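You operate a simulated robot arm through the tools that you are given. There is no shell and no other tool.

You run a simulated robot arm. Do the job below in one go: nothing can be reset, and whatever is moved stays where it is left.

JOB
Put the picture with the red bar in the wooden frame.
Fine: the old one goes into slot 2 of the rack; latch shut again.

The check looks at the end state, three seconds after you hand in, the way a careful person would. Anything else that was tipped, shoved, dropped, spilled or broken makes it a failure.

ROBOT AND FRAMES
A 7-joint arm with a two-finger parallel gripper, fixed in place. Base frame: the origin is on the floor under the middle of its stand, x ahead of it, y to its left, z up; the work surface is at about z = 0.75. Units: m, degrees, N and s.
It reaches about 1.372 m from its shoulder. Its first joint turns from -149.0 to 149.0 degrees. Payload 3.43 kg.
Tool frame: the origin (TCP) lies between the finger pads and is the grasp point; the fingertips stand 0.03 m ahead of it; z points along the fingers, y is the line along which they close. Largest opening 0.094 m; finger width 0.028, thickness 0.01; the body of the gripper, 0.05 by 0.096 m, starts 0.055 m behind the TCP.
Orientation is that of the tool frame in the base frame, as a unit quaternion [x, y, z, w]. With the fingers straight down and closing along the base's y, the tool's x points along the base's -x, its y along +y and its z along -z.

CONTROLS
- The arm moves only by the tool apply_moves. Its argument "rows" is a list of rows, each a list of 7 numbers: the shift along the base's x, y, z in m, then the turn, a rotation vector about the base's x, y, z in degrees, then the closure in counts, from 0 (fully open) to 255 (shut). In form: [[x, y, z, wx, wy, wz, fingers], ...]. A call has 1 to 20 rows; each row is the pose to reach, as a shift and turn from the pose commanded when the call began. A row lasts 0.2 s, in which the tool goes at most 0.05 m and 8.6 degrees; a call with a longer step from one row to the next is refused whole, and so is a gripper value outside its range. A pose out of reach is approached as far as the arm can. The call stops where the force on the tool passes 50 N (or 10 N more than at its start, if that is more) or the arm is blocked; 0.2 s more then pass. The fingers move at their own pace (about 0.045 m/s each) and stop on an object; they squeeze with about 39 N. The grip force told is the motor's: it shows also when the fingers shut on nothing. Time passes only in rows, and 0.2 s behind the last, so rows that repeat a pose let the fingers close. It gives the time, the measured TCP pose, the force on the tool (base axes), the opening and the grip force at its end, in the units of the frame above (readings bear some noise), with the torque about the TCP (base axes, N m) and any sound that the robot's microphone picked up.
- Cameras (640 x 400 px; columns grow to the right, rows downward): "scene" is fixed at [0.0584, 0.6556, 1.6238]; the picture's right is [1.00, -0.01, 0.00], its down [-0.01, -0.82, -0.57] and it looks along [0.01, 0.57, -0.82] (base axes); focal length 361 px, centre (320, 200). "wrist" rides on the gripper at [0.076, 0.014, -0.102] in the tool frame; the picture's right is [-0.18, 0.98, 0.00], its down [-0.75, -0.14, -0.64] and it looks along [-0.63, -0.12, 0.77] (tool axes); focal length 243 px, centre (320, 200). There is no depth. A picture from a camera that has moved, and an enlarged one, comes with that camera's place and axes in the base frame and with its lens. The place of the scene camera against the robot may be out by one fixed shift of up to 0.025 m in any direction.
- capture(camera): a new picture of that camera. No time passes.
- zoom(camera, box): a new picture of the part [left, top, right, bottom] of that camera's present view, enlarged. No time passes.
- finish_job(): hands the job in; it is judged then, once.

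Nothing tells you positions but the pictures and the camera data. Unless the task says otherwise, let go and move clear before handing in.

The tools are called after "Emit:" by a JSON object that holds its "op" and its "data". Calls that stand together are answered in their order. apply_moves: Moves the arm, as the interface text tells. Its arguments: {"type":"object","properties":{"rows":{"type":"array","items":{"type":"array","items":{"type":"number"}}}},"required":["rows"]} The other tools are called the same way: capture (camera) takes a picture; zoom (camera, box) takes an enlarged picture of a part of a camera's view; finish_job () hands the job in.

At the start:

```text
time_s: 0.0
tool_pos: [-0.1152, 0.9808, 1.2306]
orientation: [0.0, 1.0, 0.0, 0.0]
wrist_force: [0.8, -0.8, -0.3]
ft_torque: [0.0, -0.01, 0.03]
grip_width: 0.0939
finger_force: 0.1
```

scene: 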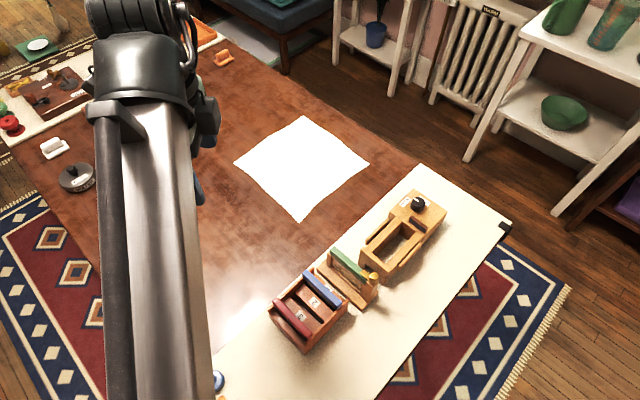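
wrist: 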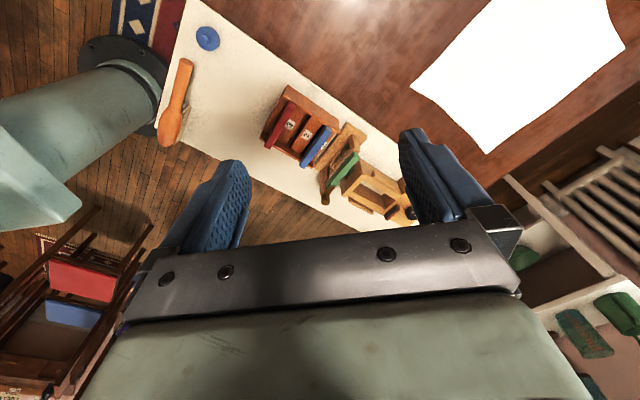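

I see a rack with red and blue cards, a wooden frame holding a picture with a green bar, and another wooden block with a black knob, on a pale strip. I will take enlarged pictures before I move anything.

Emit:
{"op": "zoom", "data": {"camera": "scene", "box": [250, 170, 450, 360]}}

Emit:
{"op": "zoom", "data": {"camera": "wrist", "box": [240, 70, 440, 240]}}

Emit:
{"op": "zoom", "data": {"camera": "scene", "box": [0, 20, 320, 220]}}

```text
2.11 times, centred on (350, 265) of scene
camera zoom: at [0.0584, 0.6556, 1.6238], right [1.0, -0.01, 0.0], down [-0.01, -0.82, -0.57], along [0.01, 0.57, -0.82], focal length 760 px, centre (257, 63)
```

zoom: 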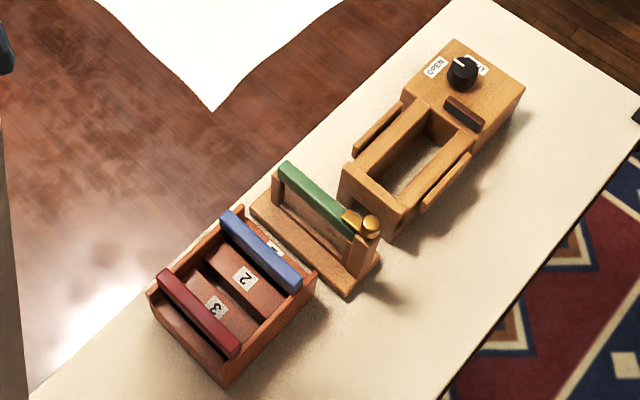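

```text
2.35 times, centred on (340, 155) of wrist
camera zoom: at [-0.1914, 0.9963, 1.3345], right [0.18, 0.98, 0.0], down [0.75, -0.14, 0.64], along [0.63, -0.12, -0.77], focal length 571 px, centre (273, 306)
```

zoom: 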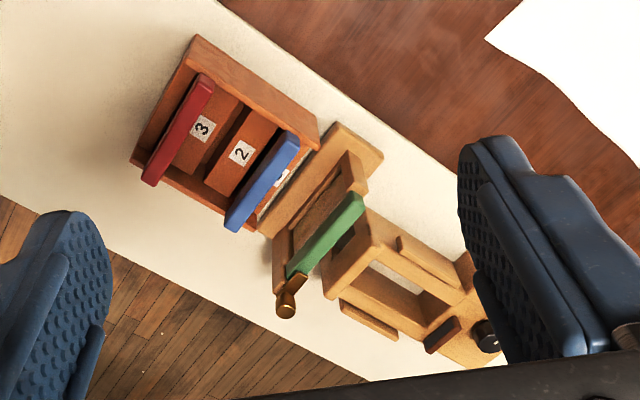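

```text
2.00 times, centred on (160, 120) of scene
camera zoom: at [0.0584, 0.6556, 1.6238], right [1.0, -0.01, 0.0], down [-0.01, -0.82, -0.57], along [0.01, 0.57, -0.82], focal length 722 px, centre (640, 360)
```

zoom: 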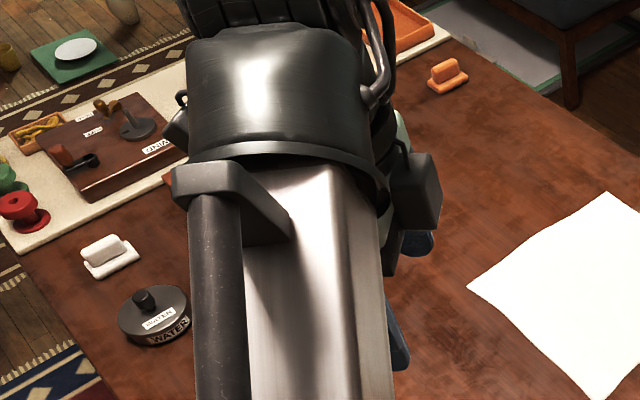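

The picture with the green bar stands in a small wooden frame held by a gold latch. The red-bar picture is in slot 3 of the rack, blue is in slot 1, and slot 2 is empty. I'll turn the tool to line up with the bars and hover beside the frame for a closer look.

Emit:
{"op": "apply_moves", "data": {"rows": [[0.01875, 0.025, -0.0225, 0, 0, -6, 0], [0.0375, 0.05, -0.045, 0, 0, -12, 0], [0.05625, 0.075, -0.0675, 0, 0, -18, 0], [0.075, 0.1, -0.09, 0, 0, -24, 0], [0.09375, 0.125, -0.1125, 0, 0, -30, 0], [0.1125, 0.15, -0.135, 0, 0, -36, 0], [0.13125, 0.175, -0.1575, 0, 0, -42, 0], [0.15, 0.2, -0.18, 0, 0, -48, 0]]}}

Emit:
{"op": "capture", "data": {"camera": "wrist"}}

Emit:
{"op": "capture", "data": {"camera": "scene"}}

```text
time_s: 1.8
tool_pos: [0.0361, 1.1459, 1.045]
orientation: [0.408, 0.913, 0.002, 0.0]
wrist_force: [-0.4, -1.0, 0.0]
ft_torque: [0.02, -0.02, 0.0]
grip_width: 0.0939
finger_force: 0.1
out of reach, approached as far as the arm can: row 7, 8
```

```text
taken
camera wrist: at [-0.0052, 1.2134, 1.1478], right [0.85, 0.52, 0.0], down [0.4, -0.66, 0.64], along [0.33, -0.55, -0.77], focal length 243 px, centre (320, 200)
```

wrist: 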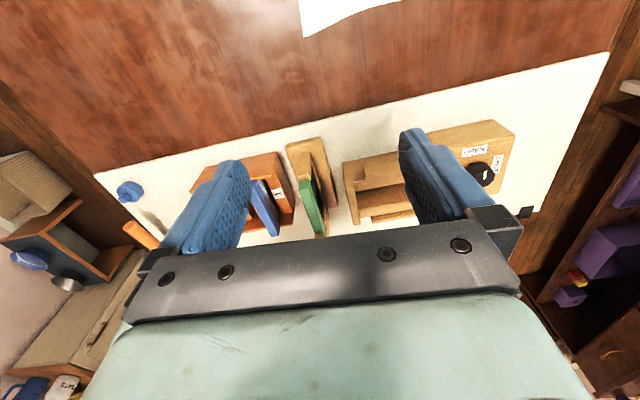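

```text
taken
```

scene: 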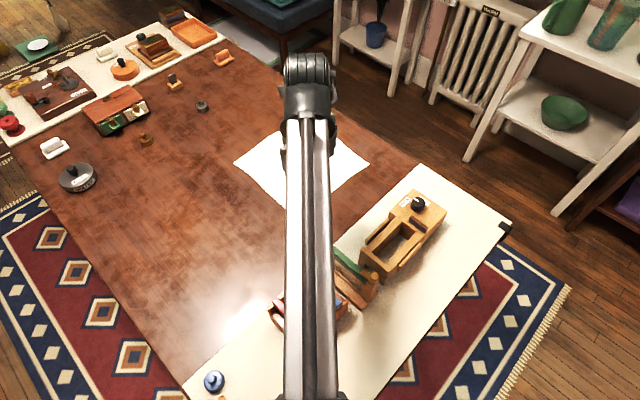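

The wrist camera now looks back toward the robot. I can see the rack on the left, the frame in the middle and the knob block on the right. I'll enlarge the rack and the frame.

Emit:
{"op": "zoom", "data": {"camera": "wrist", "box": [230, 120, 430, 245]}}

Emit:
{"op": "zoom", "data": {"camera": "wrist", "box": [270, 130, 350, 240]}}

```text
3.20 times, centred on (330, 182) of wrist
camera zoom: at [-0.0052, 1.2134, 1.1478], right [0.85, 0.52, 0.0], down [0.4, -0.66, 0.64], along [0.33, -0.55, -0.77], focal length 776 px, centre (288, 256)
```

zoom: 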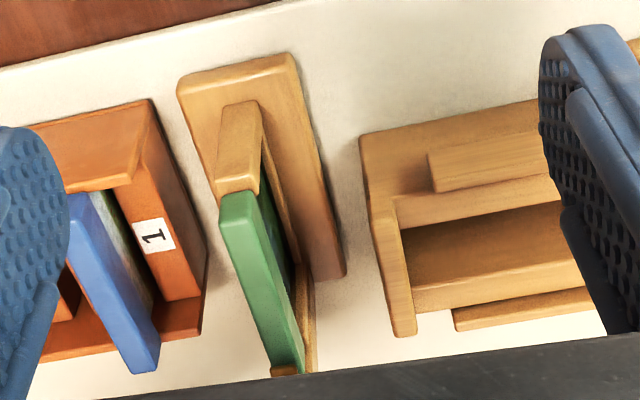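

```text
3.64 times, centred on (310, 185) of wrist
camera zoom: at [-0.0052, 1.2134, 1.1478], right [0.85, 0.52, 0.0], down [0.4, -0.66, 0.64], along [0.33, -0.55, -0.77], focal length 882 px, centre (356, 254)
```

zoom: 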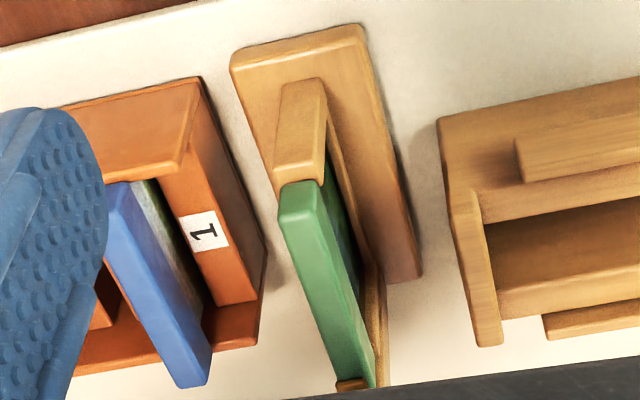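

The gold latch is on the robot side of the frame, so I need to see it from there. I'll turn the tool the other way and look again as it turns.

Emit:
{"op": "apply_moves", "data": {"rows": [[-0.007, -0.028, 0, 0, 0, 8, 0], [-0.013, -0.057, 0, 0, 0, 16, 0], [-0.02, -0.085, 0, 0, 0, 24, 0], [-0.027, -0.113, 0, 0, 0, 32, 0], [-0.033, -0.142, 0, 0, 0, 40, 0], [-0.04, -0.17, 0, 0, 0, 48, 0]]}}

Emit:
{"op": "capture", "data": {"camera": "wrist"}}

Emit:
{"op": "zoom", "data": {"camera": "wrist", "box": [240, 100, 440, 225]}}

```text
time_s: 3.2
tool_pos: [-0.0039, 0.9741, 1.0445]
orientation: [-0.001, 1.0, 0.0, 0.0]
wrist_force: [-0.2, 1.0, -0.5]
ft_torque: [-0.04, 0.01, 0.02]
grip_width: 0.094
finger_force: 0.0
```

```text
taken
camera wrist: at [-0.0804, 0.99, 1.1473], right [0.18, 0.98, 0.0], down [0.75, -0.14, 0.64], along [0.63, -0.12, -0.77], focal length 243 px, centre (320, 200)
```

wrist: 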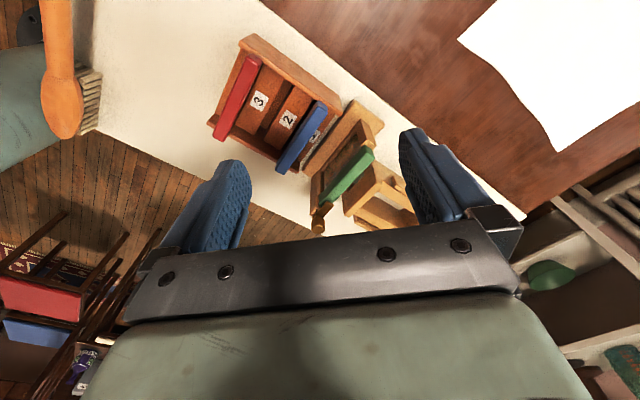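

```text
3.20 times, centred on (340, 162) of wrist
camera zoom: at [-0.0804, 0.99, 1.1473], right [0.18, 0.98, 0.0], down [0.75, -0.14, 0.64], along [0.63, -0.12, -0.77], focal length 776 px, centre (256, 320)
```

zoom: 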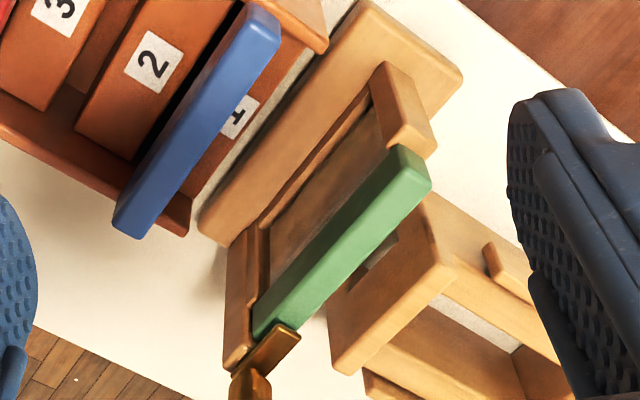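

The gold latch sits on the near frame post and its tab lies over the end of the green bar. I'll keep turning until the camera is on the robot side.

Emit:
{"op": "apply_moves", "data": {"rows": [[0.0156, -0.0086, 0, 0, 0, 8.25, 0], [0.0313, -0.0173, 0, 0, 0, 16.5, 0], [0.0469, -0.0259, 0, 0, 0, 24.75, 0], [0.0625, -0.0345, 0, 0, 0, 33, 0], [0.0781, -0.0431, 0, 0, 0, 41.25, 0], [0.0938, -0.0518, 0, 0, 0, 49.5, 0], [0.1094, -0.0604, 0, 0, 0, 57.75, 0], [0.125, -0.069, 0, 0, 0, 66, 0], [0.1406, -0.0776, 0, 0, 0, 74.25, 0], [0.1563, -0.0863, 0, 0, 0, 82.5, 0], [0.1719, -0.0949, 0, 0, 0, 90.75, 0], [0.1875, -0.1035, 0, 0, 0, 99, 0], [0.2031, -0.1121, 0, 0, 0, 107.25, 0], [0.2188, -0.1208, 0, 0, 0, 115.5, 0], [0.2344, -0.1294, 0, 0, 0, 123.75, 0], [0.25, -0.138, 0, 0, 0, 132, 0]]}}

Emit:
{"op": "capture", "data": {"camera": "wrist"}}

Emit:
{"op": "capture", "data": {"camera": "scene"}}

Emit:
{"op": "zoom", "data": {"camera": "wrist", "box": [240, 100, 440, 225]}}

```text
time_s: 6.6
tool_pos: [0.2447, 0.837, 1.0444]
orientation: [0.914, -0.406, 0.0, -0.001]
wrist_force: [0.4, -0.1, 0.1]
ft_torque: [0.0, -0.05, -0.02]
grip_width: 0.0941
finger_force: 0.0
```

```text
taken
camera wrist: at [0.2856, 0.7724, 1.1473], right [-0.85, -0.52, 0.0], down [-0.4, 0.65, 0.64], along [-0.34, 0.55, -0.77], focal length 243 px, centre (320, 200)
```

wrist: 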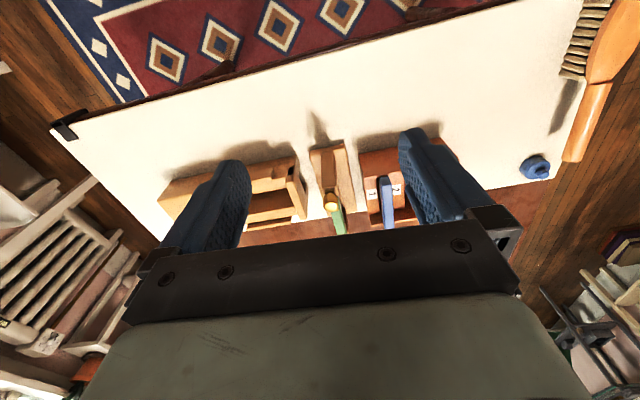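

```text
taken
```

scene: 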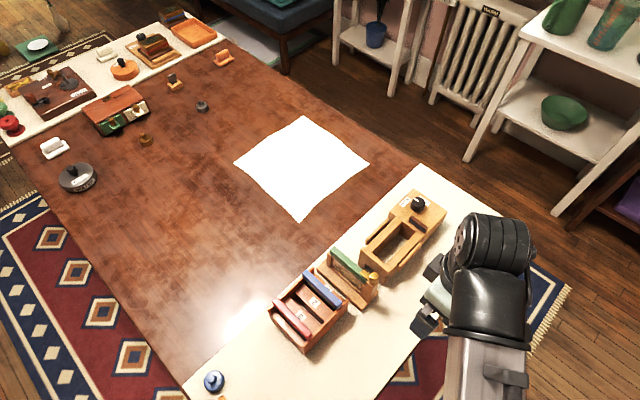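

```text
3.20 times, centred on (340, 162) of wrist
camera zoom: at [0.2856, 0.7724, 1.1473], right [-0.85, -0.52, 0.0], down [-0.4, 0.65, 0.64], along [-0.34, 0.55, -0.77], focal length 776 px, centre (256, 320)
```

zoom: 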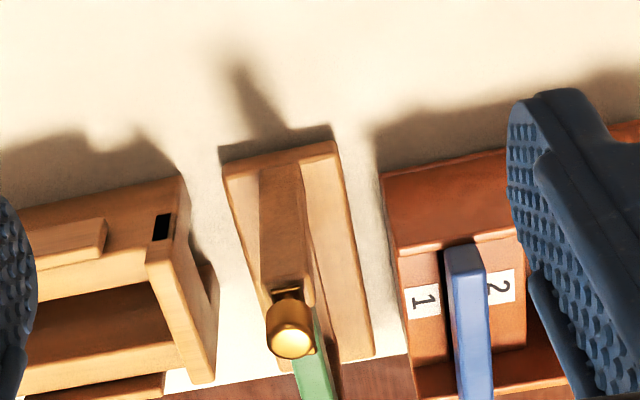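

The scene camera now has a clear view of the frame, so I'll enlarge the latch from there.

Emit:
{"op": "zoom", "data": {"camera": "scene", "box": [310, 235, 390, 315]}}

Emit:
{"op": "zoom", "data": {"camera": "wrist", "box": [300, 165, 370, 235]}}

Emit:
{"op": "zoom", "data": {"camera": "scene", "box": [260, 255, 360, 355]}}

Emit:
{"op": "zoom", "data": {"camera": "scene", "box": [350, 175, 450, 275]}}

```text
5.00 times, centred on (350, 275) of scene
camera zoom: at [0.0584, 0.6556, 1.6238], right [1.0, -0.01, 0.0], down [-0.01, -0.82, -0.57], along [0.01, 0.57, -0.82], focal length 1804 px, centre (170, -175)
```

zoom: 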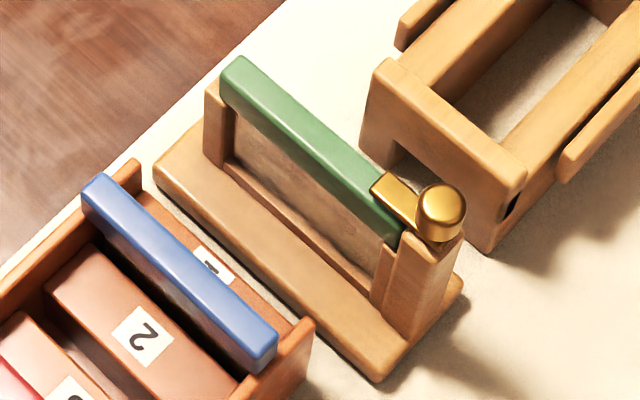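

```text
5.71 times, centred on (335, 200) of wrist
camera zoom: at [0.2856, 0.7724, 1.1473], right [-0.85, -0.52, 0.0], down [-0.4, 0.65, 0.64], along [-0.34, 0.55, -0.77], focal length 1386 px, centre (234, 200)
```

zoom: 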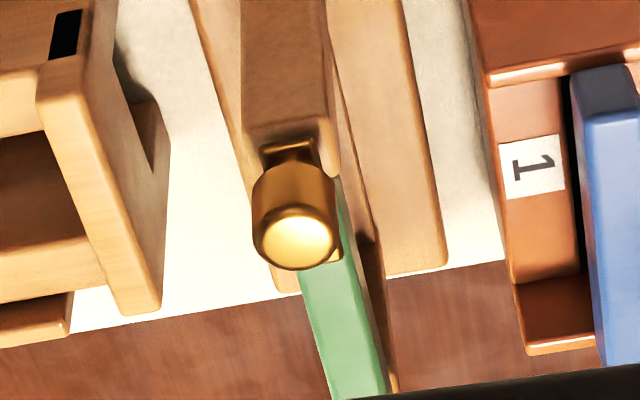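

```text
4.00 times, centred on (310, 305) of scene
camera zoom: at [0.0584, 0.6556, 1.6238], right [1.0, -0.01, 0.0], down [-0.01, -0.82, -0.57], along [0.01, 0.57, -0.82], focal length 1443 px, centre (360, -220)
```

zoom: 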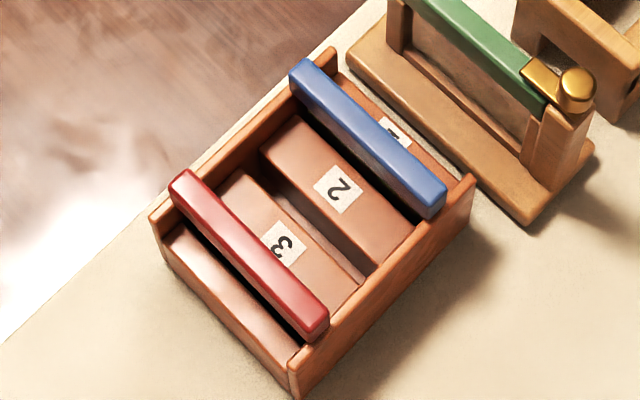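

```text
4.00 times, centred on (400, 225) of scene
camera zoom: at [0.0584, 0.6556, 1.6238], right [1.0, -0.01, 0.0], down [-0.01, -0.82, -0.57], along [0.01, 0.57, -0.82], focal length 1443 px, centre (0, 100)
```

zoom: 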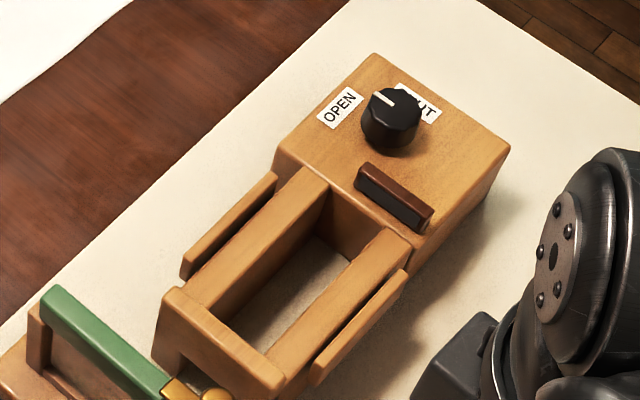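

I put the gold knob's top at about (0.161, 0.944, 0.91) from the wrist views. Before touching the latch I'll look closer to see how it moves.

Emit:
{"op": "apply_moves", "data": {"rows": [[-0.021, 0.02, -0.02, 0, 0, 0, 0], [-0.043, 0.041, -0.04, 0, 0, 0, 0]]}}

Emit:
{"op": "capture", "data": {"camera": "wrist"}}

Emit:
{"op": "zoom", "data": {"camera": "wrist", "box": [270, 140, 370, 240]}}

```text
time_s: 7.2
tool_pos: [0.2028, 0.8792, 1.0039]
orientation: [0.914, -0.406, 0.0, 0.0]
wrist_force: [0.8, 0.2, 0.8]
ft_torque: [-0.01, 0.01, 0.01]
grip_width: 0.0939
finger_force: 0.0
```

```text
taken
camera wrist: at [0.2425, 0.8137, 1.1072], right [-0.85, -0.52, 0.0], down [-0.4, 0.65, 0.64], along [-0.33, 0.55, -0.77], focal length 243 px, centre (320, 200)
```

wrist: 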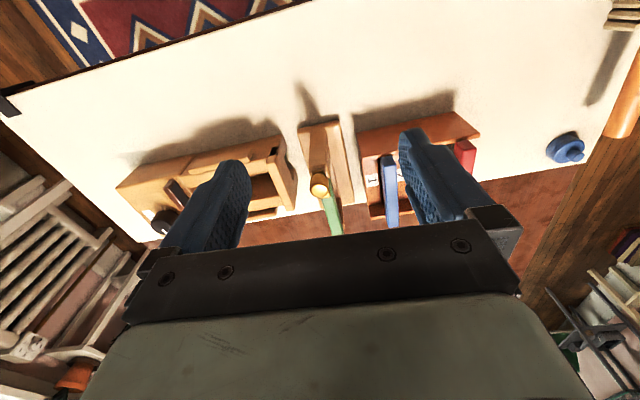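

```text
4.00 times, centred on (320, 190) of wrist
camera zoom: at [0.2425, 0.8137, 1.1072], right [-0.85, -0.52, 0.0], down [-0.4, 0.65, 0.64], along [-0.33, 0.55, -0.77], focal length 970 px, centre (320, 240)
```

zoom: 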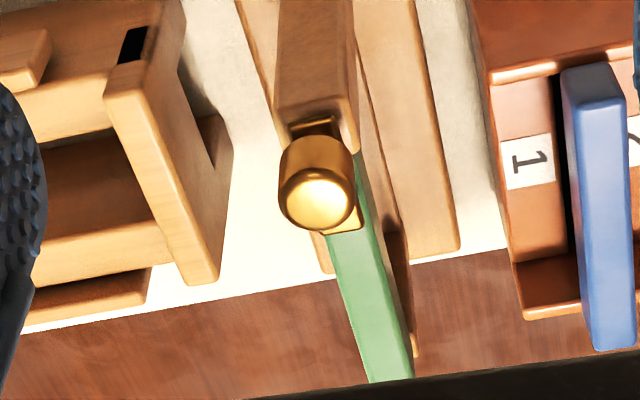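

The latch looks like a turn-button: an upright gold cylinder on the post, with a flat tab reaching over the bar's end. I'll enlarge it from both cameras to check.

Emit:
{"op": "zoom", "data": {"camera": "scene", "box": [345, 260, 385, 300]}}

Emit:
{"op": "zoom", "data": {"camera": "wrist", "box": [295, 160, 345, 210]}}

```text
10.00 times, centred on (365, 280) of scene
camera zoom: at [0.0584, 0.6556, 1.6238], right [1.0, -0.01, 0.0], down [-0.01, -0.82, -0.57], along [0.01, 0.57, -0.82], focal length 3608 px, centre (-130, -600)
```

zoom: 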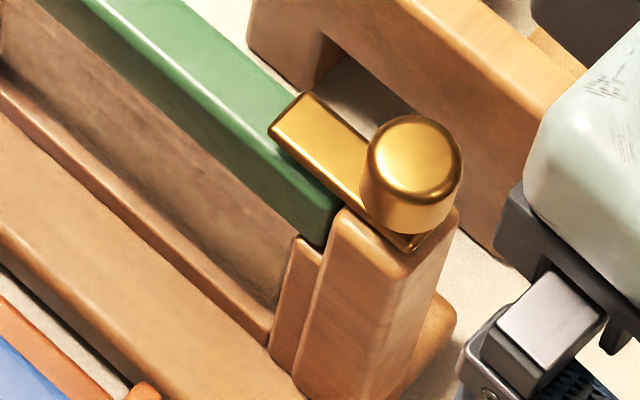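

```text
8.00 times, centred on (320, 185) of wrist
camera zoom: at [0.2425, 0.8137, 1.1072], right [-0.85, -0.52, 0.0], down [-0.4, 0.65, 0.64], along [-0.33, 0.55, -0.77], focal length 1941 px, centre (320, 320)
```

zoom: 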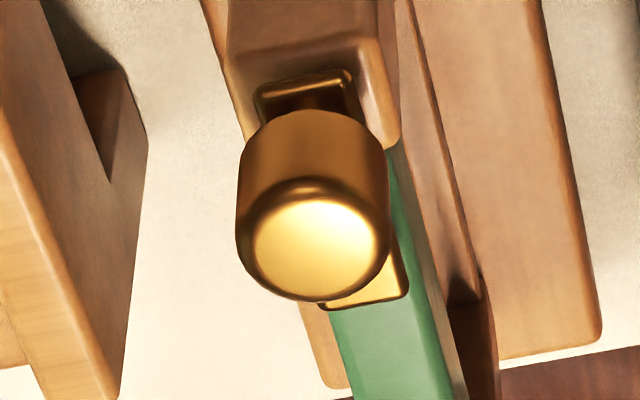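

The latch is a flat plate with an upright cylinder about 20 mm wide, and it should turn about the vertical axis. Its top is near (0.162, 0.944, 0.910). I'll hover above it with the fingers partly closed and check the centring.

Emit:
{"op": "apply_moves", "data": {"rows": [[-0.014, 0.022, -0.013, 0, 0, 0, 80], [-0.028, 0.044, -0.026, 0, 0, 0, 120], [-0.041, 0.065, -0.036, 0, 0, 0, 120], [-0.041, 0.065, -0.036, 0, 0, 0, 120]]}}

Emit:
{"op": "capture", "data": {"camera": "wrist"}}

Emit:
{"op": "zoom", "data": {"camera": "wrist", "box": [260, 130, 380, 230]}}

Emit:
{"op": "zoom", "data": {"camera": "scene", "box": [310, 210, 410, 310]}}

```text
time_s: 8.2
tool_pos: [0.1615, 0.9438, 0.9669]
orientation: [0.914, -0.406, 0.001, -0.001]
wrist_force: [0.4, 0.6, 0.2]
ft_torque: [-0.01, 0.02, 0.04]
grip_width: 0.05
finger_force: 0.1
```

```text
taken
camera wrist: at [0.2013, 0.8788, 1.0704], right [-0.85, -0.52, 0.0], down [-0.4, 0.65, 0.64], along [-0.33, 0.55, -0.77], focal length 243 px, centre (320, 200)
```

wrist: 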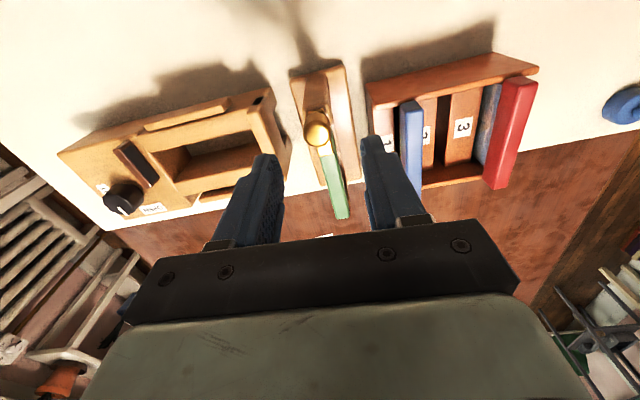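

```text
4.00 times, centred on (320, 180) of wrist
camera zoom: at [0.2013, 0.8788, 1.0704], right [-0.85, -0.52, 0.0], down [-0.4, 0.65, 0.64], along [-0.33, 0.55, -0.77], focal length 970 px, centre (320, 280)
```

zoom: 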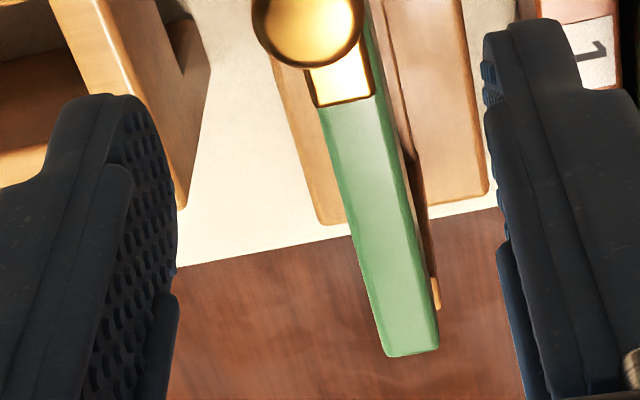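

```text
4.00 times, centred on (360, 260) of scene
camera zoom: at [0.0584, 0.6556, 1.6238], right [1.0, -0.01, 0.0], down [-0.01, -0.82, -0.57], along [0.01, 0.57, -0.82], focal length 1443 px, centre (160, -40)
```

zoom: 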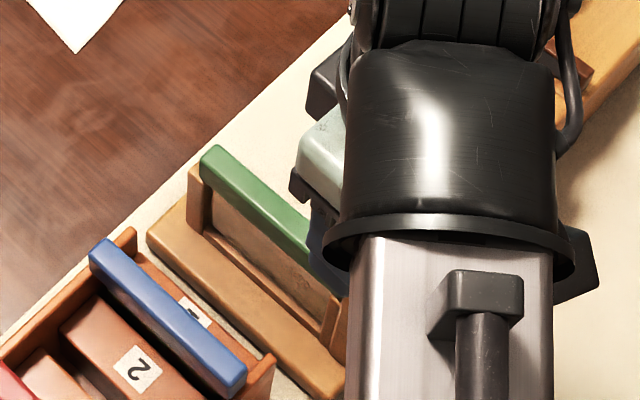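

The knob sits close to the tool axis. I'll enlarge the picture to measure the remaining offset.

Emit:
{"op": "zoom", "data": {"camera": "wrist", "box": [280, 100, 360, 160]}}

```text
6.67 times, centred on (320, 130) of wrist
camera zoom: at [0.2013, 0.8788, 1.0704], right [-0.85, -0.52, 0.0], down [-0.4, 0.65, 0.64], along [-0.33, 0.55, -0.77], focal length 1618 px, centre (320, 667)
```

zoom: 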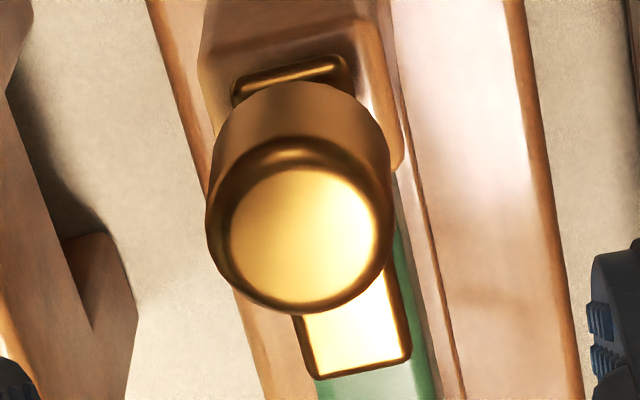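

The knob centre is about 2 mm from the tool axis. I'll shift by that much and lower the fingertips to just above the bar's top, then look before I grip.

Emit:
{"op": "apply_moves", "data": {"rows": [[0.0022, -0.0003, -0.01, 0, 0, 0, 120], [0.0022, -0.0003, -0.025, 0, 0, 0, 120], [0.0022, -0.0003, -0.039, 0, 0, 0, 120], [0.0022, -0.0003, -0.039, 0, 0, 0, 120]]}}

Emit:
{"op": "capture", "data": {"camera": "wrist"}}

Emit:
{"op": "zoom", "data": {"camera": "wrist", "box": [270, 100, 370, 180]}}

```text
time_s: 9.2
tool_pos: [0.1633, 0.9435, 0.9286]
orientation: [0.914, -0.406, 0.001, 0.0]
wrist_force: [-0.4, 0.8, -0.6]
ft_torque: [-0.02, 0.0, 0.01]
grip_width: 0.0497
finger_force: 0.1
```

```text
taken
camera wrist: at [0.204, 0.8784, 1.0321], right [-0.85, -0.52, 0.0], down [-0.4, 0.65, 0.64], along [-0.33, 0.55, -0.77], focal length 243 px, centre (320, 200)
```

wrist: 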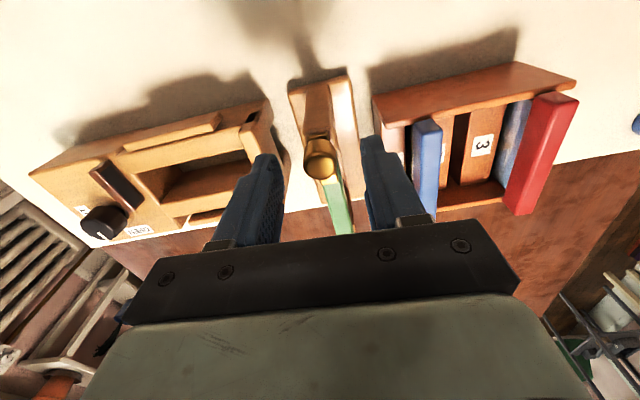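

```text
5.00 times, centred on (320, 140) of wrist
camera zoom: at [0.204, 0.8784, 1.0321], right [-0.85, -0.52, 0.0], down [-0.4, 0.65, 0.64], along [-0.33, 0.55, -0.77], focal length 1213 px, centre (320, 500)
```

zoom: 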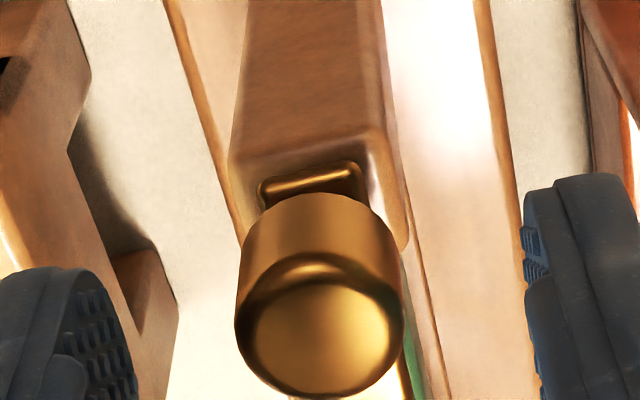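

The knob is now centred between the fingers. I'll nudge about 2 mm along the bar direction and close on it.

Emit:
{"op": "apply_moves", "data": {"rows": [[0.0013, -0.0015, 0, 0, 0, 0, 120], [0.0013, -0.0015, 0, 0, 0, 0, 180], [0.0013, -0.0015, 0, 0, 0, 0, 230], [0.0013, -0.0015, 0, 0, 0, 0, 230], [0.0013, -0.0015, 0, 0, 0, 0, 230]]}}

Emit:
{"op": "capture", "data": {"camera": "wrist"}}

```text
time_s: 10.4
tool_pos: [0.1642, 0.941, 0.9281]
orientation: [0.913, -0.407, 0.0, 0.001]
wrist_force: [-2.2, -2.5, -0.7]
ft_torque: [-0.2, 0.09, 0.03]
grip_width: 0.0193
finger_force: 39.4
```

```text
taken
camera wrist: at [0.2052, 0.8768, 1.0323], right [-0.85, -0.52, 0.0], down [-0.4, 0.65, 0.64], along [-0.33, 0.55, -0.77], focal length 243 px, centre (320, 200)
```

wrist: 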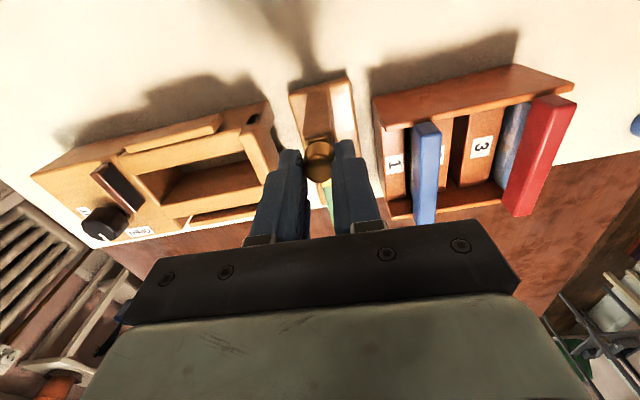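

I have a firm hold on the knob (19.3 mm). I'll try turning it a little clockwise and watch the torque.

Emit:
{"op": "apply_moves", "data": {"rows": [[0, 0, 0, 0, 0, -5, 230], [0, 0, 0, 0, 0, -10, 230], [0, 0, 0, 0, 0, -15, 230]]}}

Emit:
{"op": "zoom", "data": {"camera": "wrist", "box": [260, 90, 380, 230]}}

```text
time_s: 11.2
tool_pos: [0.1642, 0.943, 0.9292]
orientation: [0.852, -0.524, 0.0, 0.0]
wrist_force: [-2.3, -3.3, 0.3]
ft_torque: [-0.29, -0.1, 0.0]
grip_width: 0.0195
finger_force: 38.6
```

```text
2.86 times, centred on (320, 160) of wrist
camera zoom: at [0.1866, 0.8687, 1.0323], right [-0.96, -0.28, 0.0], down [-0.22, 0.74, 0.64], along [-0.18, 0.62, -0.77], focal length 693 px, centre (320, 314)
```

zoom: 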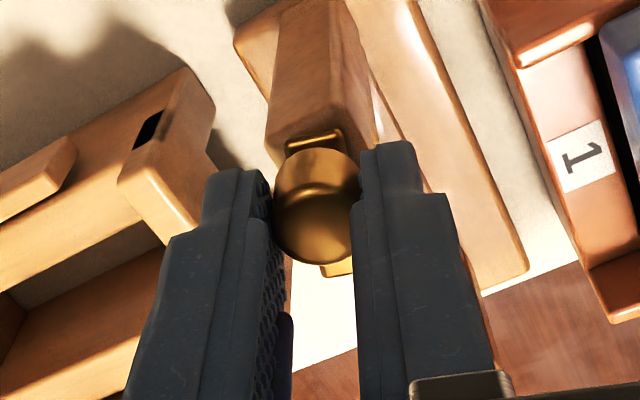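

Torque stayed near zero. I'll check whether the plate turned with the gripper.

Emit:
{"op": "zoom", "data": {"camera": "wrist", "box": [295, 125, 345, 195]}}

Emit:
{"op": "zoom", "data": {"camera": "scene", "box": [310, 230, 410, 310]}}

```text
5.71 times, centred on (320, 160) of wrist
camera zoom: at [0.1866, 0.8687, 1.0323], right [-0.96, -0.28, 0.0], down [-0.22, 0.74, 0.64], along [-0.18, 0.62, -0.77], focal length 1386 px, centre (320, 429)
```

zoom: 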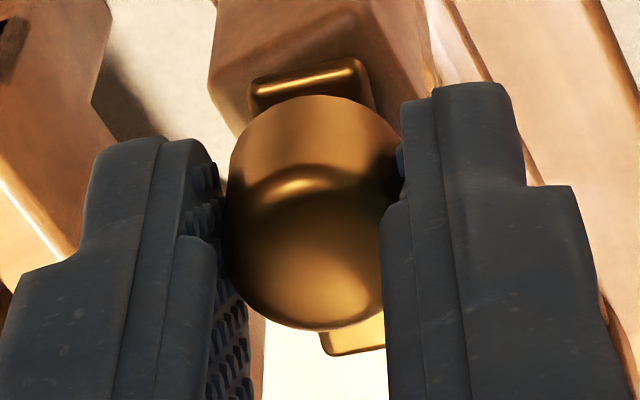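

```text
5.00 times, centred on (360, 270) of scene
camera zoom: at [0.0584, 0.6556, 1.6238], right [1.0, -0.01, 0.0], down [-0.01, -0.82, -0.57], along [0.01, 0.57, -0.82], focal length 1804 px, centre (120, -150)
```

zoom: 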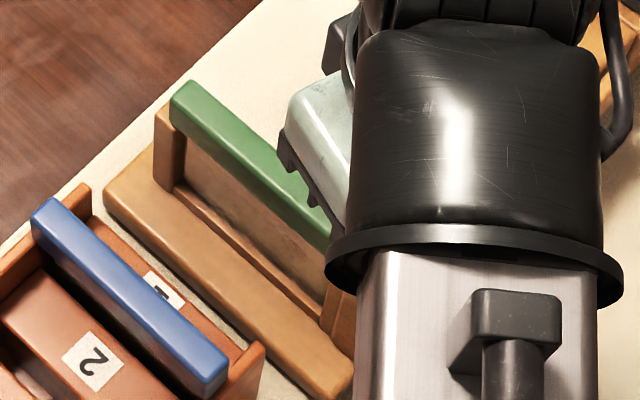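

The plate turned with the gripper and the frame stayed still, so clockwise works. I'll continue to about 85 degrees.

Emit:
{"op": "apply_moves", "data": {"rows": [[0, 0, 0, 0, 0, -7, 230], [0, 0, 0, 0, 0, -14, 230], [0, 0, 0, 0, 0, -21, 230], [0, 0, 0, 0, 0, -28, 230], [0, 0, 0, 0, 0, -35, 230], [0, 0, 0, 0, 0, -42, 230]]}}

Emit:
{"op": "zoom", "data": {"camera": "wrist", "box": [260, 90, 380, 230]}}

Emit:
{"op": "capture", "data": {"camera": "scene"}}

```text
time_s: 12.6
tool_pos: [0.1649, 0.9411, 0.9291]
orientation: [-0.608, 0.794, 0.0, 0.0]
wrist_force: [4.3, -3.6, 2.0]
ft_torque: [-0.08, -0.11, 0.01]
grip_width: 0.0193
finger_force: 39.1
```

```text
2.86 times, centred on (320, 160) of wrist
camera zoom: at [0.1316, 0.8731, 1.0322], right [-0.9, 0.43, 0.0], down [0.33, 0.69, 0.64], along [0.28, 0.58, -0.77], focal length 693 px, centre (320, 314)
```

zoom: 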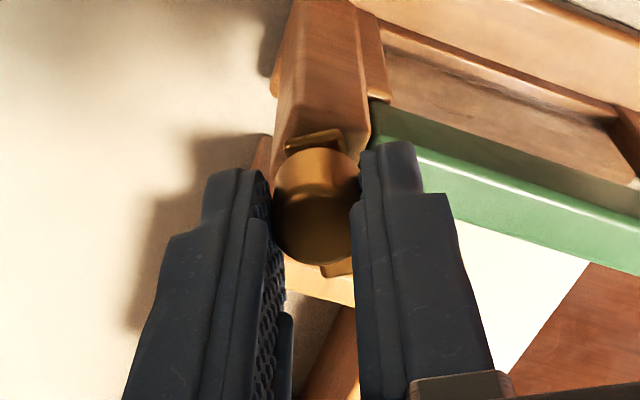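

```text
taken
```

scene: 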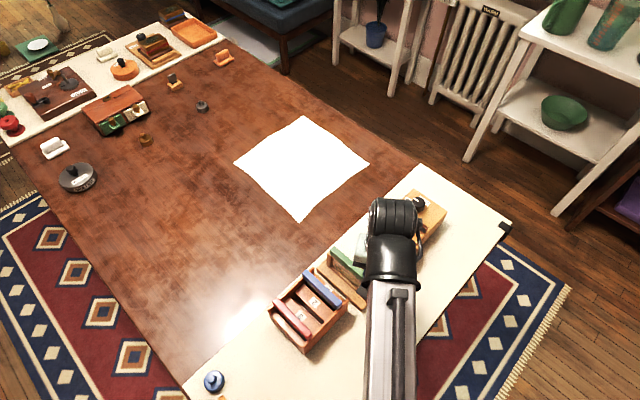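

The latch is past 55 degrees with only a small side force. I'll continue to about 90 degrees.

Emit:
{"op": "apply_moves", "data": {"rows": [[0, 0, 0, 0, 0, -7, 230], [0, 0, 0, 0, 0, -14, 230], [0, 0, 0, 0, 0, -21, 230], [0, 0, 0, 0, 0, -28, 230], [0, 0, 0, 0, 0, -33, 230]]}}

Emit:
{"op": "zoom", "data": {"camera": "wrist", "box": [260, 90, 380, 230]}}

```text
time_s: 13.8
tool_pos: [0.1659, 0.9423, 0.9295]
orientation: [-0.358, 0.934, 0.0, 0.0]
wrist_force: [10.6, -5.7, 5.6]
ft_torque: [-0.11, -0.31, 0.02]
grip_width: 0.0191
finger_force: 39.6
```

```text
2.86 times, centred on (320, 160) of wrist
camera zoom: at [0.0991, 0.9025, 1.0322], right [-0.52, 0.85, 0.0], down [0.66, 0.4, 0.64], along [0.55, 0.33, -0.77], focal length 693 px, centre (320, 314)
```

zoom: 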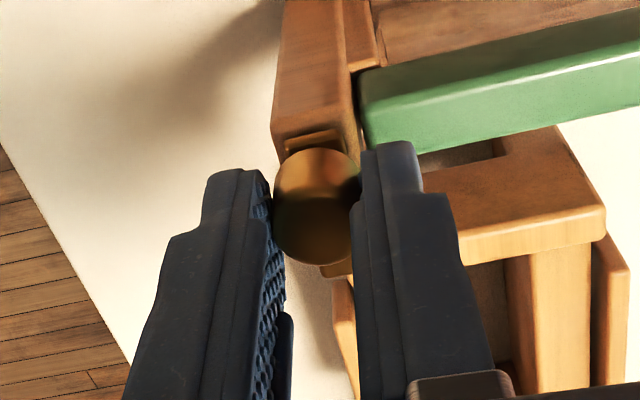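

The latch has turned 90 degrees and its tab now points toward the knob block, clear of the bar. I'll open the fingers a little and lift straight up.

Emit:
{"op": "apply_moves", "data": {"rows": [[0, 0, 0, 0, 0, 0, 200], [0, 0, 0, 0, 0, 0, 150], [0, 0, 0, 0, 0, 0, 150], [0, 0, 0.03, 0, 0, 0, 150], [0, 0, 0.07, 0, 0, 0, 150], [0, 0, 0.11, 0, 0, 0, 150]]}}

Emit:
{"op": "capture", "data": {"camera": "wrist"}}

Emit:
{"op": "zoom", "data": {"camera": "wrist", "box": [240, 50, 400, 230]}}

```text
time_s: 15.2
tool_pos: [0.1647, 0.9431, 1.0389]
orientation: [-0.358, 0.934, 0.0, 0.0]
wrist_force: [0.0, -0.3, -0.3]
ft_torque: [0.01, 0.01, -0.02]
grip_width: 0.0384
finger_force: 0.0
```

```text
taken
camera wrist: at [0.0983, 0.9032, 1.1428], right [-0.52, 0.85, 0.0], down [0.65, 0.4, 0.64], along [0.55, 0.33, -0.77], focal length 243 px, centre (320, 200)
```

wrist: 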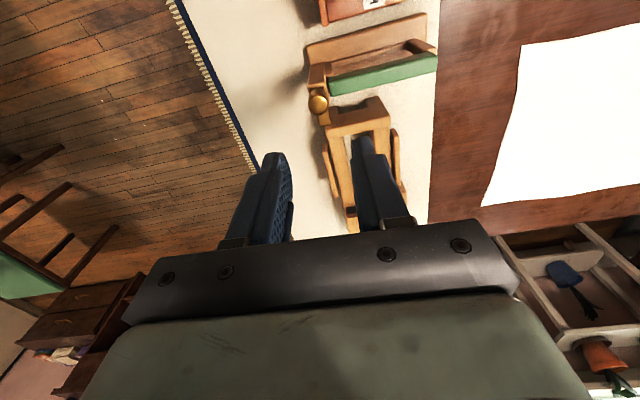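

```text
2.22 times, centred on (320, 140) of wrist
camera zoom: at [0.0983, 0.9032, 1.1428], right [-0.52, 0.85, 0.0], down [0.65, 0.4, 0.64], along [0.55, 0.33, -0.77], focal length 539 px, centre (320, 333)
```

zoom: 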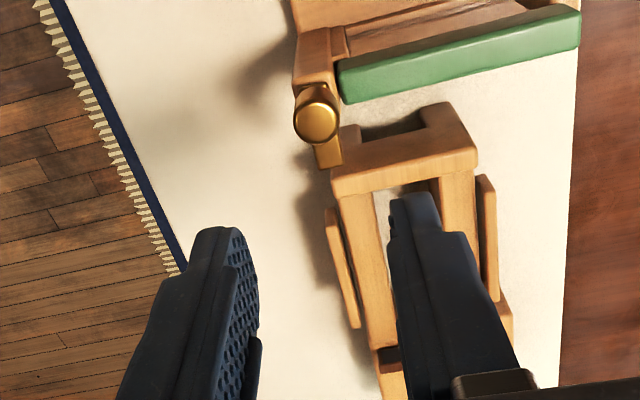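

The latch tab now stands clear of the green bar. I'll enlarge this view to measure the bar's ends and its direction.

Emit:
{"op": "zoom", "data": {"camera": "wrist", "box": [290, 30, 450, 130]}}

Emit:
{"op": "zoom", "data": {"camera": "scene", "box": [250, 240, 370, 360]}}

```text
4.00 times, centred on (370, 80) of wrist
camera zoom: at [0.0983, 0.9032, 1.1428], right [-0.52, 0.85, 0.0], down [0.65, 0.4, 0.64], along [0.55, 0.33, -0.77], focal length 970 px, centre (120, 680)
```

zoom: 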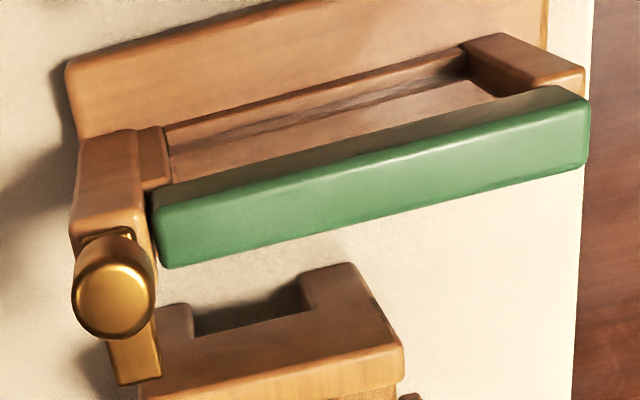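

```text
3.33 times, centred on (310, 300) of scene
camera zoom: at [0.0584, 0.6556, 1.6238], right [1.0, -0.01, 0.0], down [-0.01, -0.82, -0.57], along [0.01, 0.57, -0.82], focal length 1202 px, centre (353, -133)
```

zoom: 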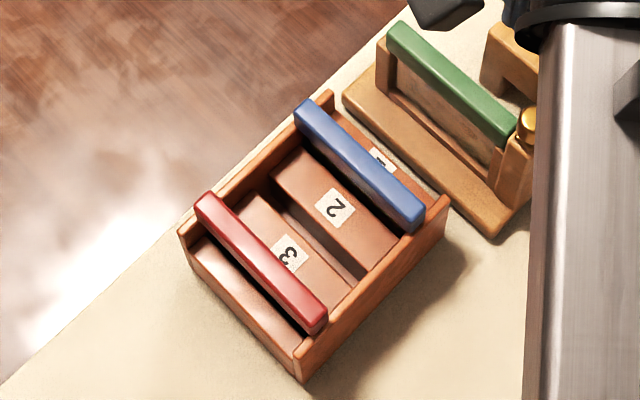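

The bar is about 100 mm long and 13–14 mm thick, running at 135 degrees in the base frame, with its centre near (0.118, 0.985) and its top near z = 0.885. Before pulling it out I'll turn the tool square to the bars and look closely at the rack slots.

Emit:
{"op": "apply_moves", "data": {"rows": [[-0.0075, -0.0111, 0, 0, 0, 8.46, 120], [-0.015, -0.0222, 0, 0, 0, 16.93, 120], [-0.0226, -0.0333, 0, 0, 0, 25.39, 120], [-0.0302, -0.0444, -0.005, 0, 0, 33.85, 120], [-0.0377, -0.0555, -0.01, 0, 0, 42.32, 120], [-0.0453, -0.0665, -0.02, 0, 0, 50.78, 120], [-0.0528, -0.0776, -0.03, 0, 0, 59.25, 120], [-0.0604, -0.0887, -0.04, 0, 0, 67.7, 120], [-0.0679, -0.0998, -0.05, 0, 0, 76.17, 120], [-0.0755, -0.1109, -0.06, 0, 0, 84.64, 120], [-0.083, -0.122, -0.067, 0, 0, 93.1, 120]]}}

Emit:
{"op": "capture", "data": {"camera": "wrist"}}

Emit:
{"op": "zoom", "data": {"camera": "wrist", "box": [240, 110, 420, 240]}}

Emit:
{"op": "zoom", "data": {"camera": "scene", "box": [250, 230, 390, 360]}}

```text
time_s: 17.6
tool_pos: [0.0817, 0.8193, 0.9709]
orientation: [0.925, -0.38, 0.001, 0.001]
wrist_force: [-0.4, 1.3, 0.0]
ft_torque: [-0.01, 0.04, 0.02]
grip_width: 0.0498
finger_force: 0.2
```

```text
taken
camera wrist: at [0.1256, 0.7573, 1.0746], right [-0.82, -0.57, 0.0], down [-0.44, 0.63, 0.64], along [-0.37, 0.53, -0.77], focal length 243 px, centre (320, 200)
```

wrist: 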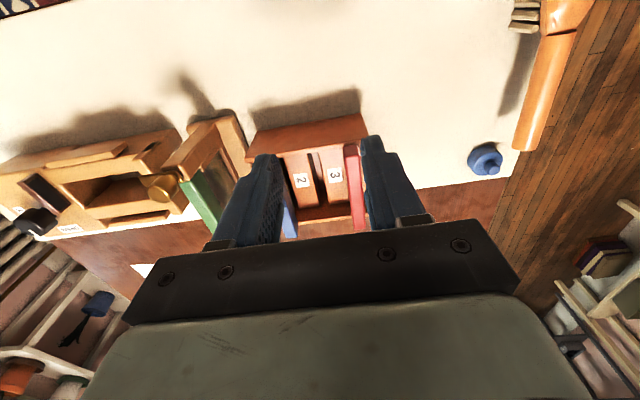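

```text
3.08 times, centred on (330, 175) of wrist
camera zoom: at [0.1256, 0.7573, 1.0746], right [-0.82, -0.57, 0.0], down [-0.44, 0.63, 0.64], along [-0.37, 0.53, -0.77], focal length 746 px, centre (289, 277)
```

zoom: 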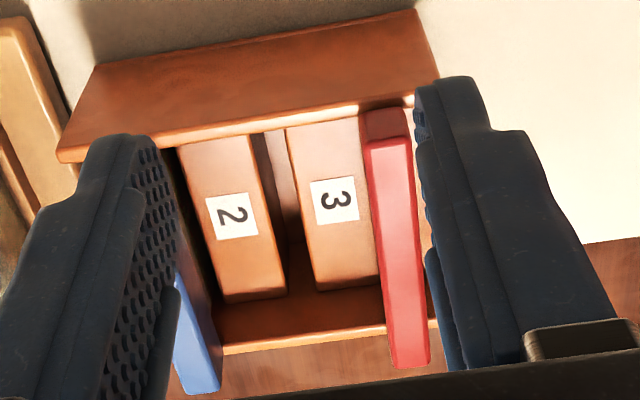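

```text
3.08 times, centred on (320, 295) of scene
camera zoom: at [0.0584, 0.6556, 1.6238], right [1.0, -0.01, 0.0], down [-0.01, -0.82, -0.57], along [0.01, 0.57, -0.82], focal length 1110 px, centre (320, -92)
```

zoom: 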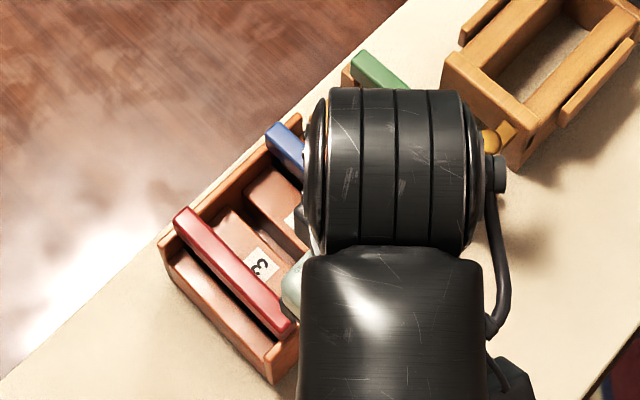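

Slot 2 is the open gap between the blocks marked 2 and 3, and the red bar in slot 3 is at about (-0.004, 0.872) with its top near z = 0.867. I'll enlarge the slot for exact edges.

Emit:
{"op": "zoom", "data": {"camera": "wrist", "box": [285, 135, 375, 225]}}

```text
4.44 times, centred on (330, 180) of wrist
camera zoom: at [0.1256, 0.7573, 1.0746], right [-0.82, -0.57, 0.0], down [-0.44, 0.63, 0.64], along [-0.37, 0.53, -0.77], focal length 1078 px, centre (276, 289)
```

zoom: 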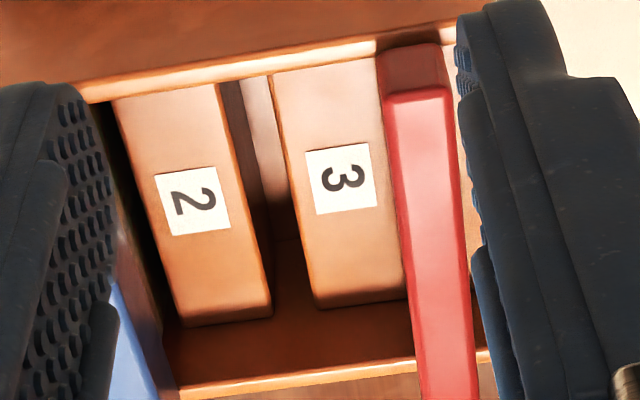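

The blocks' tops are at about z = 0.8155 and slot 2 is near n = 0.658, where n is distance along the rack axis (x+y)/√2. I'll hover right above slot 2 to pin this down.

Emit:
{"op": "apply_moves", "data": {"rows": [[-0.018, 0.028, 0, 0, 0, -0.3, 120], [-0.035, 0.056, 0, 0, 0, -0.3, 120], [-0.052, 0.083, -0.01, 0, 0, -0.3, 120], [-0.052, 0.083, -0.01, 0, 0, -0.3, 120]]}}

Emit:
{"op": "capture", "data": {"camera": "wrist"}}

Emit:
{"op": "zoom", "data": {"camera": "wrist", "box": [230, 70, 410, 230]}}

```text
time_s: 18.6
tool_pos: [0.0296, 0.9023, 0.9614]
orientation: [0.923, -0.385, 0.0, 0.0]
wrist_force: [0.4, 0.0, -0.1]
ft_torque: [0.01, 0.0, -0.04]
grip_width: 0.0494
finger_force: 0.0
```

```text
taken
camera wrist: at [0.073, 0.8403, 1.0649], right [-0.83, -0.56, 0.0], down [-0.43, 0.63, 0.64], along [-0.36, 0.53, -0.77], focal length 243 px, centre (320, 200)
```

wrist: 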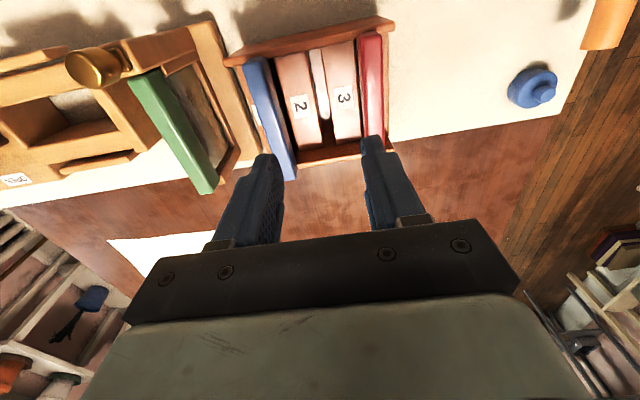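

```text
2.50 times, centred on (320, 150) of wrist
camera zoom: at [0.073, 0.8403, 1.0649], right [-0.83, -0.56, 0.0], down [-0.43, 0.63, 0.64], along [-0.36, 0.53, -0.77], focal length 606 px, centre (320, 325)
```

zoom: 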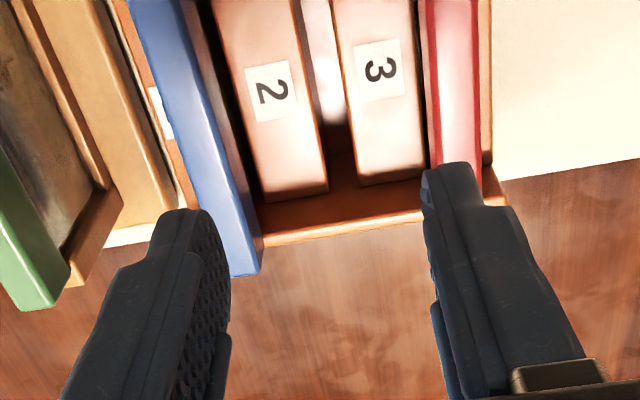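

I'll enlarge the rack area from here to measure the bars and the slot edges.

Emit:
{"op": "zoom", "data": {"camera": "wrist", "box": [240, 15, 400, 115]}}

Emit:
{"op": "zoom", "data": {"camera": "wrist", "box": [240, 90, 400, 190]}}

Emit:
{"op": "zoom", "data": {"camera": "wrist", "box": [60, 20, 240, 200]}}

```text
4.00 times, centred on (320, 65) of wrist
camera zoom: at [0.073, 0.8403, 1.0649], right [-0.83, -0.56, 0.0], down [-0.43, 0.63, 0.64], along [-0.36, 0.53, -0.77], focal length 970 px, centre (320, 740)
```

zoom: 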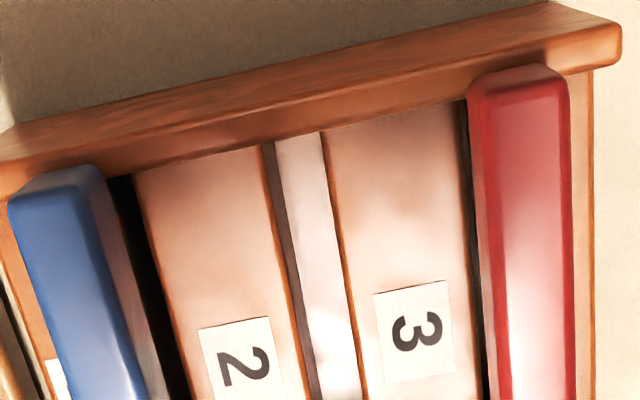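

```text
4.00 times, centred on (320, 140) of wrist
camera zoom: at [0.073, 0.8403, 1.0649], right [-0.83, -0.56, 0.0], down [-0.43, 0.63, 0.64], along [-0.36, 0.53, -0.77], focal length 970 px, centre (320, 440)
```

zoom: 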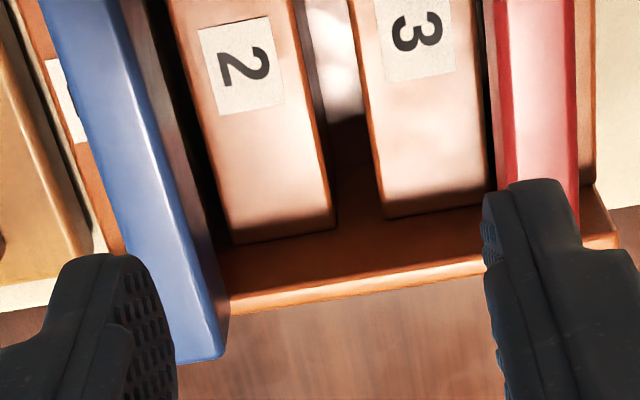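

```text
2.22 times, centred on (150, 110) of wrist
camera zoom: at [0.073, 0.8403, 1.0649], right [-0.83, -0.56, 0.0], down [-0.43, 0.63, 0.64], along [-0.36, 0.53, -0.77], focal length 539 px, centre (698, 400)
```

zoom: 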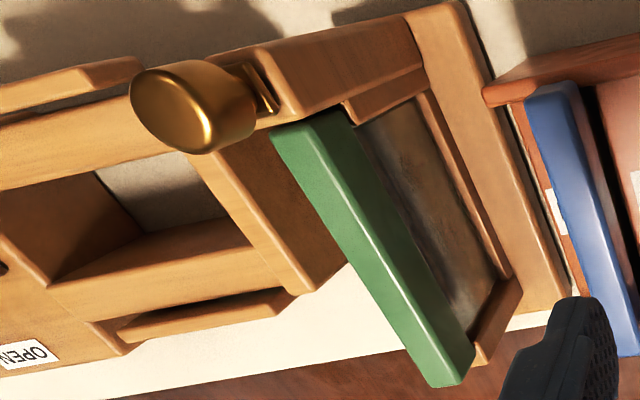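

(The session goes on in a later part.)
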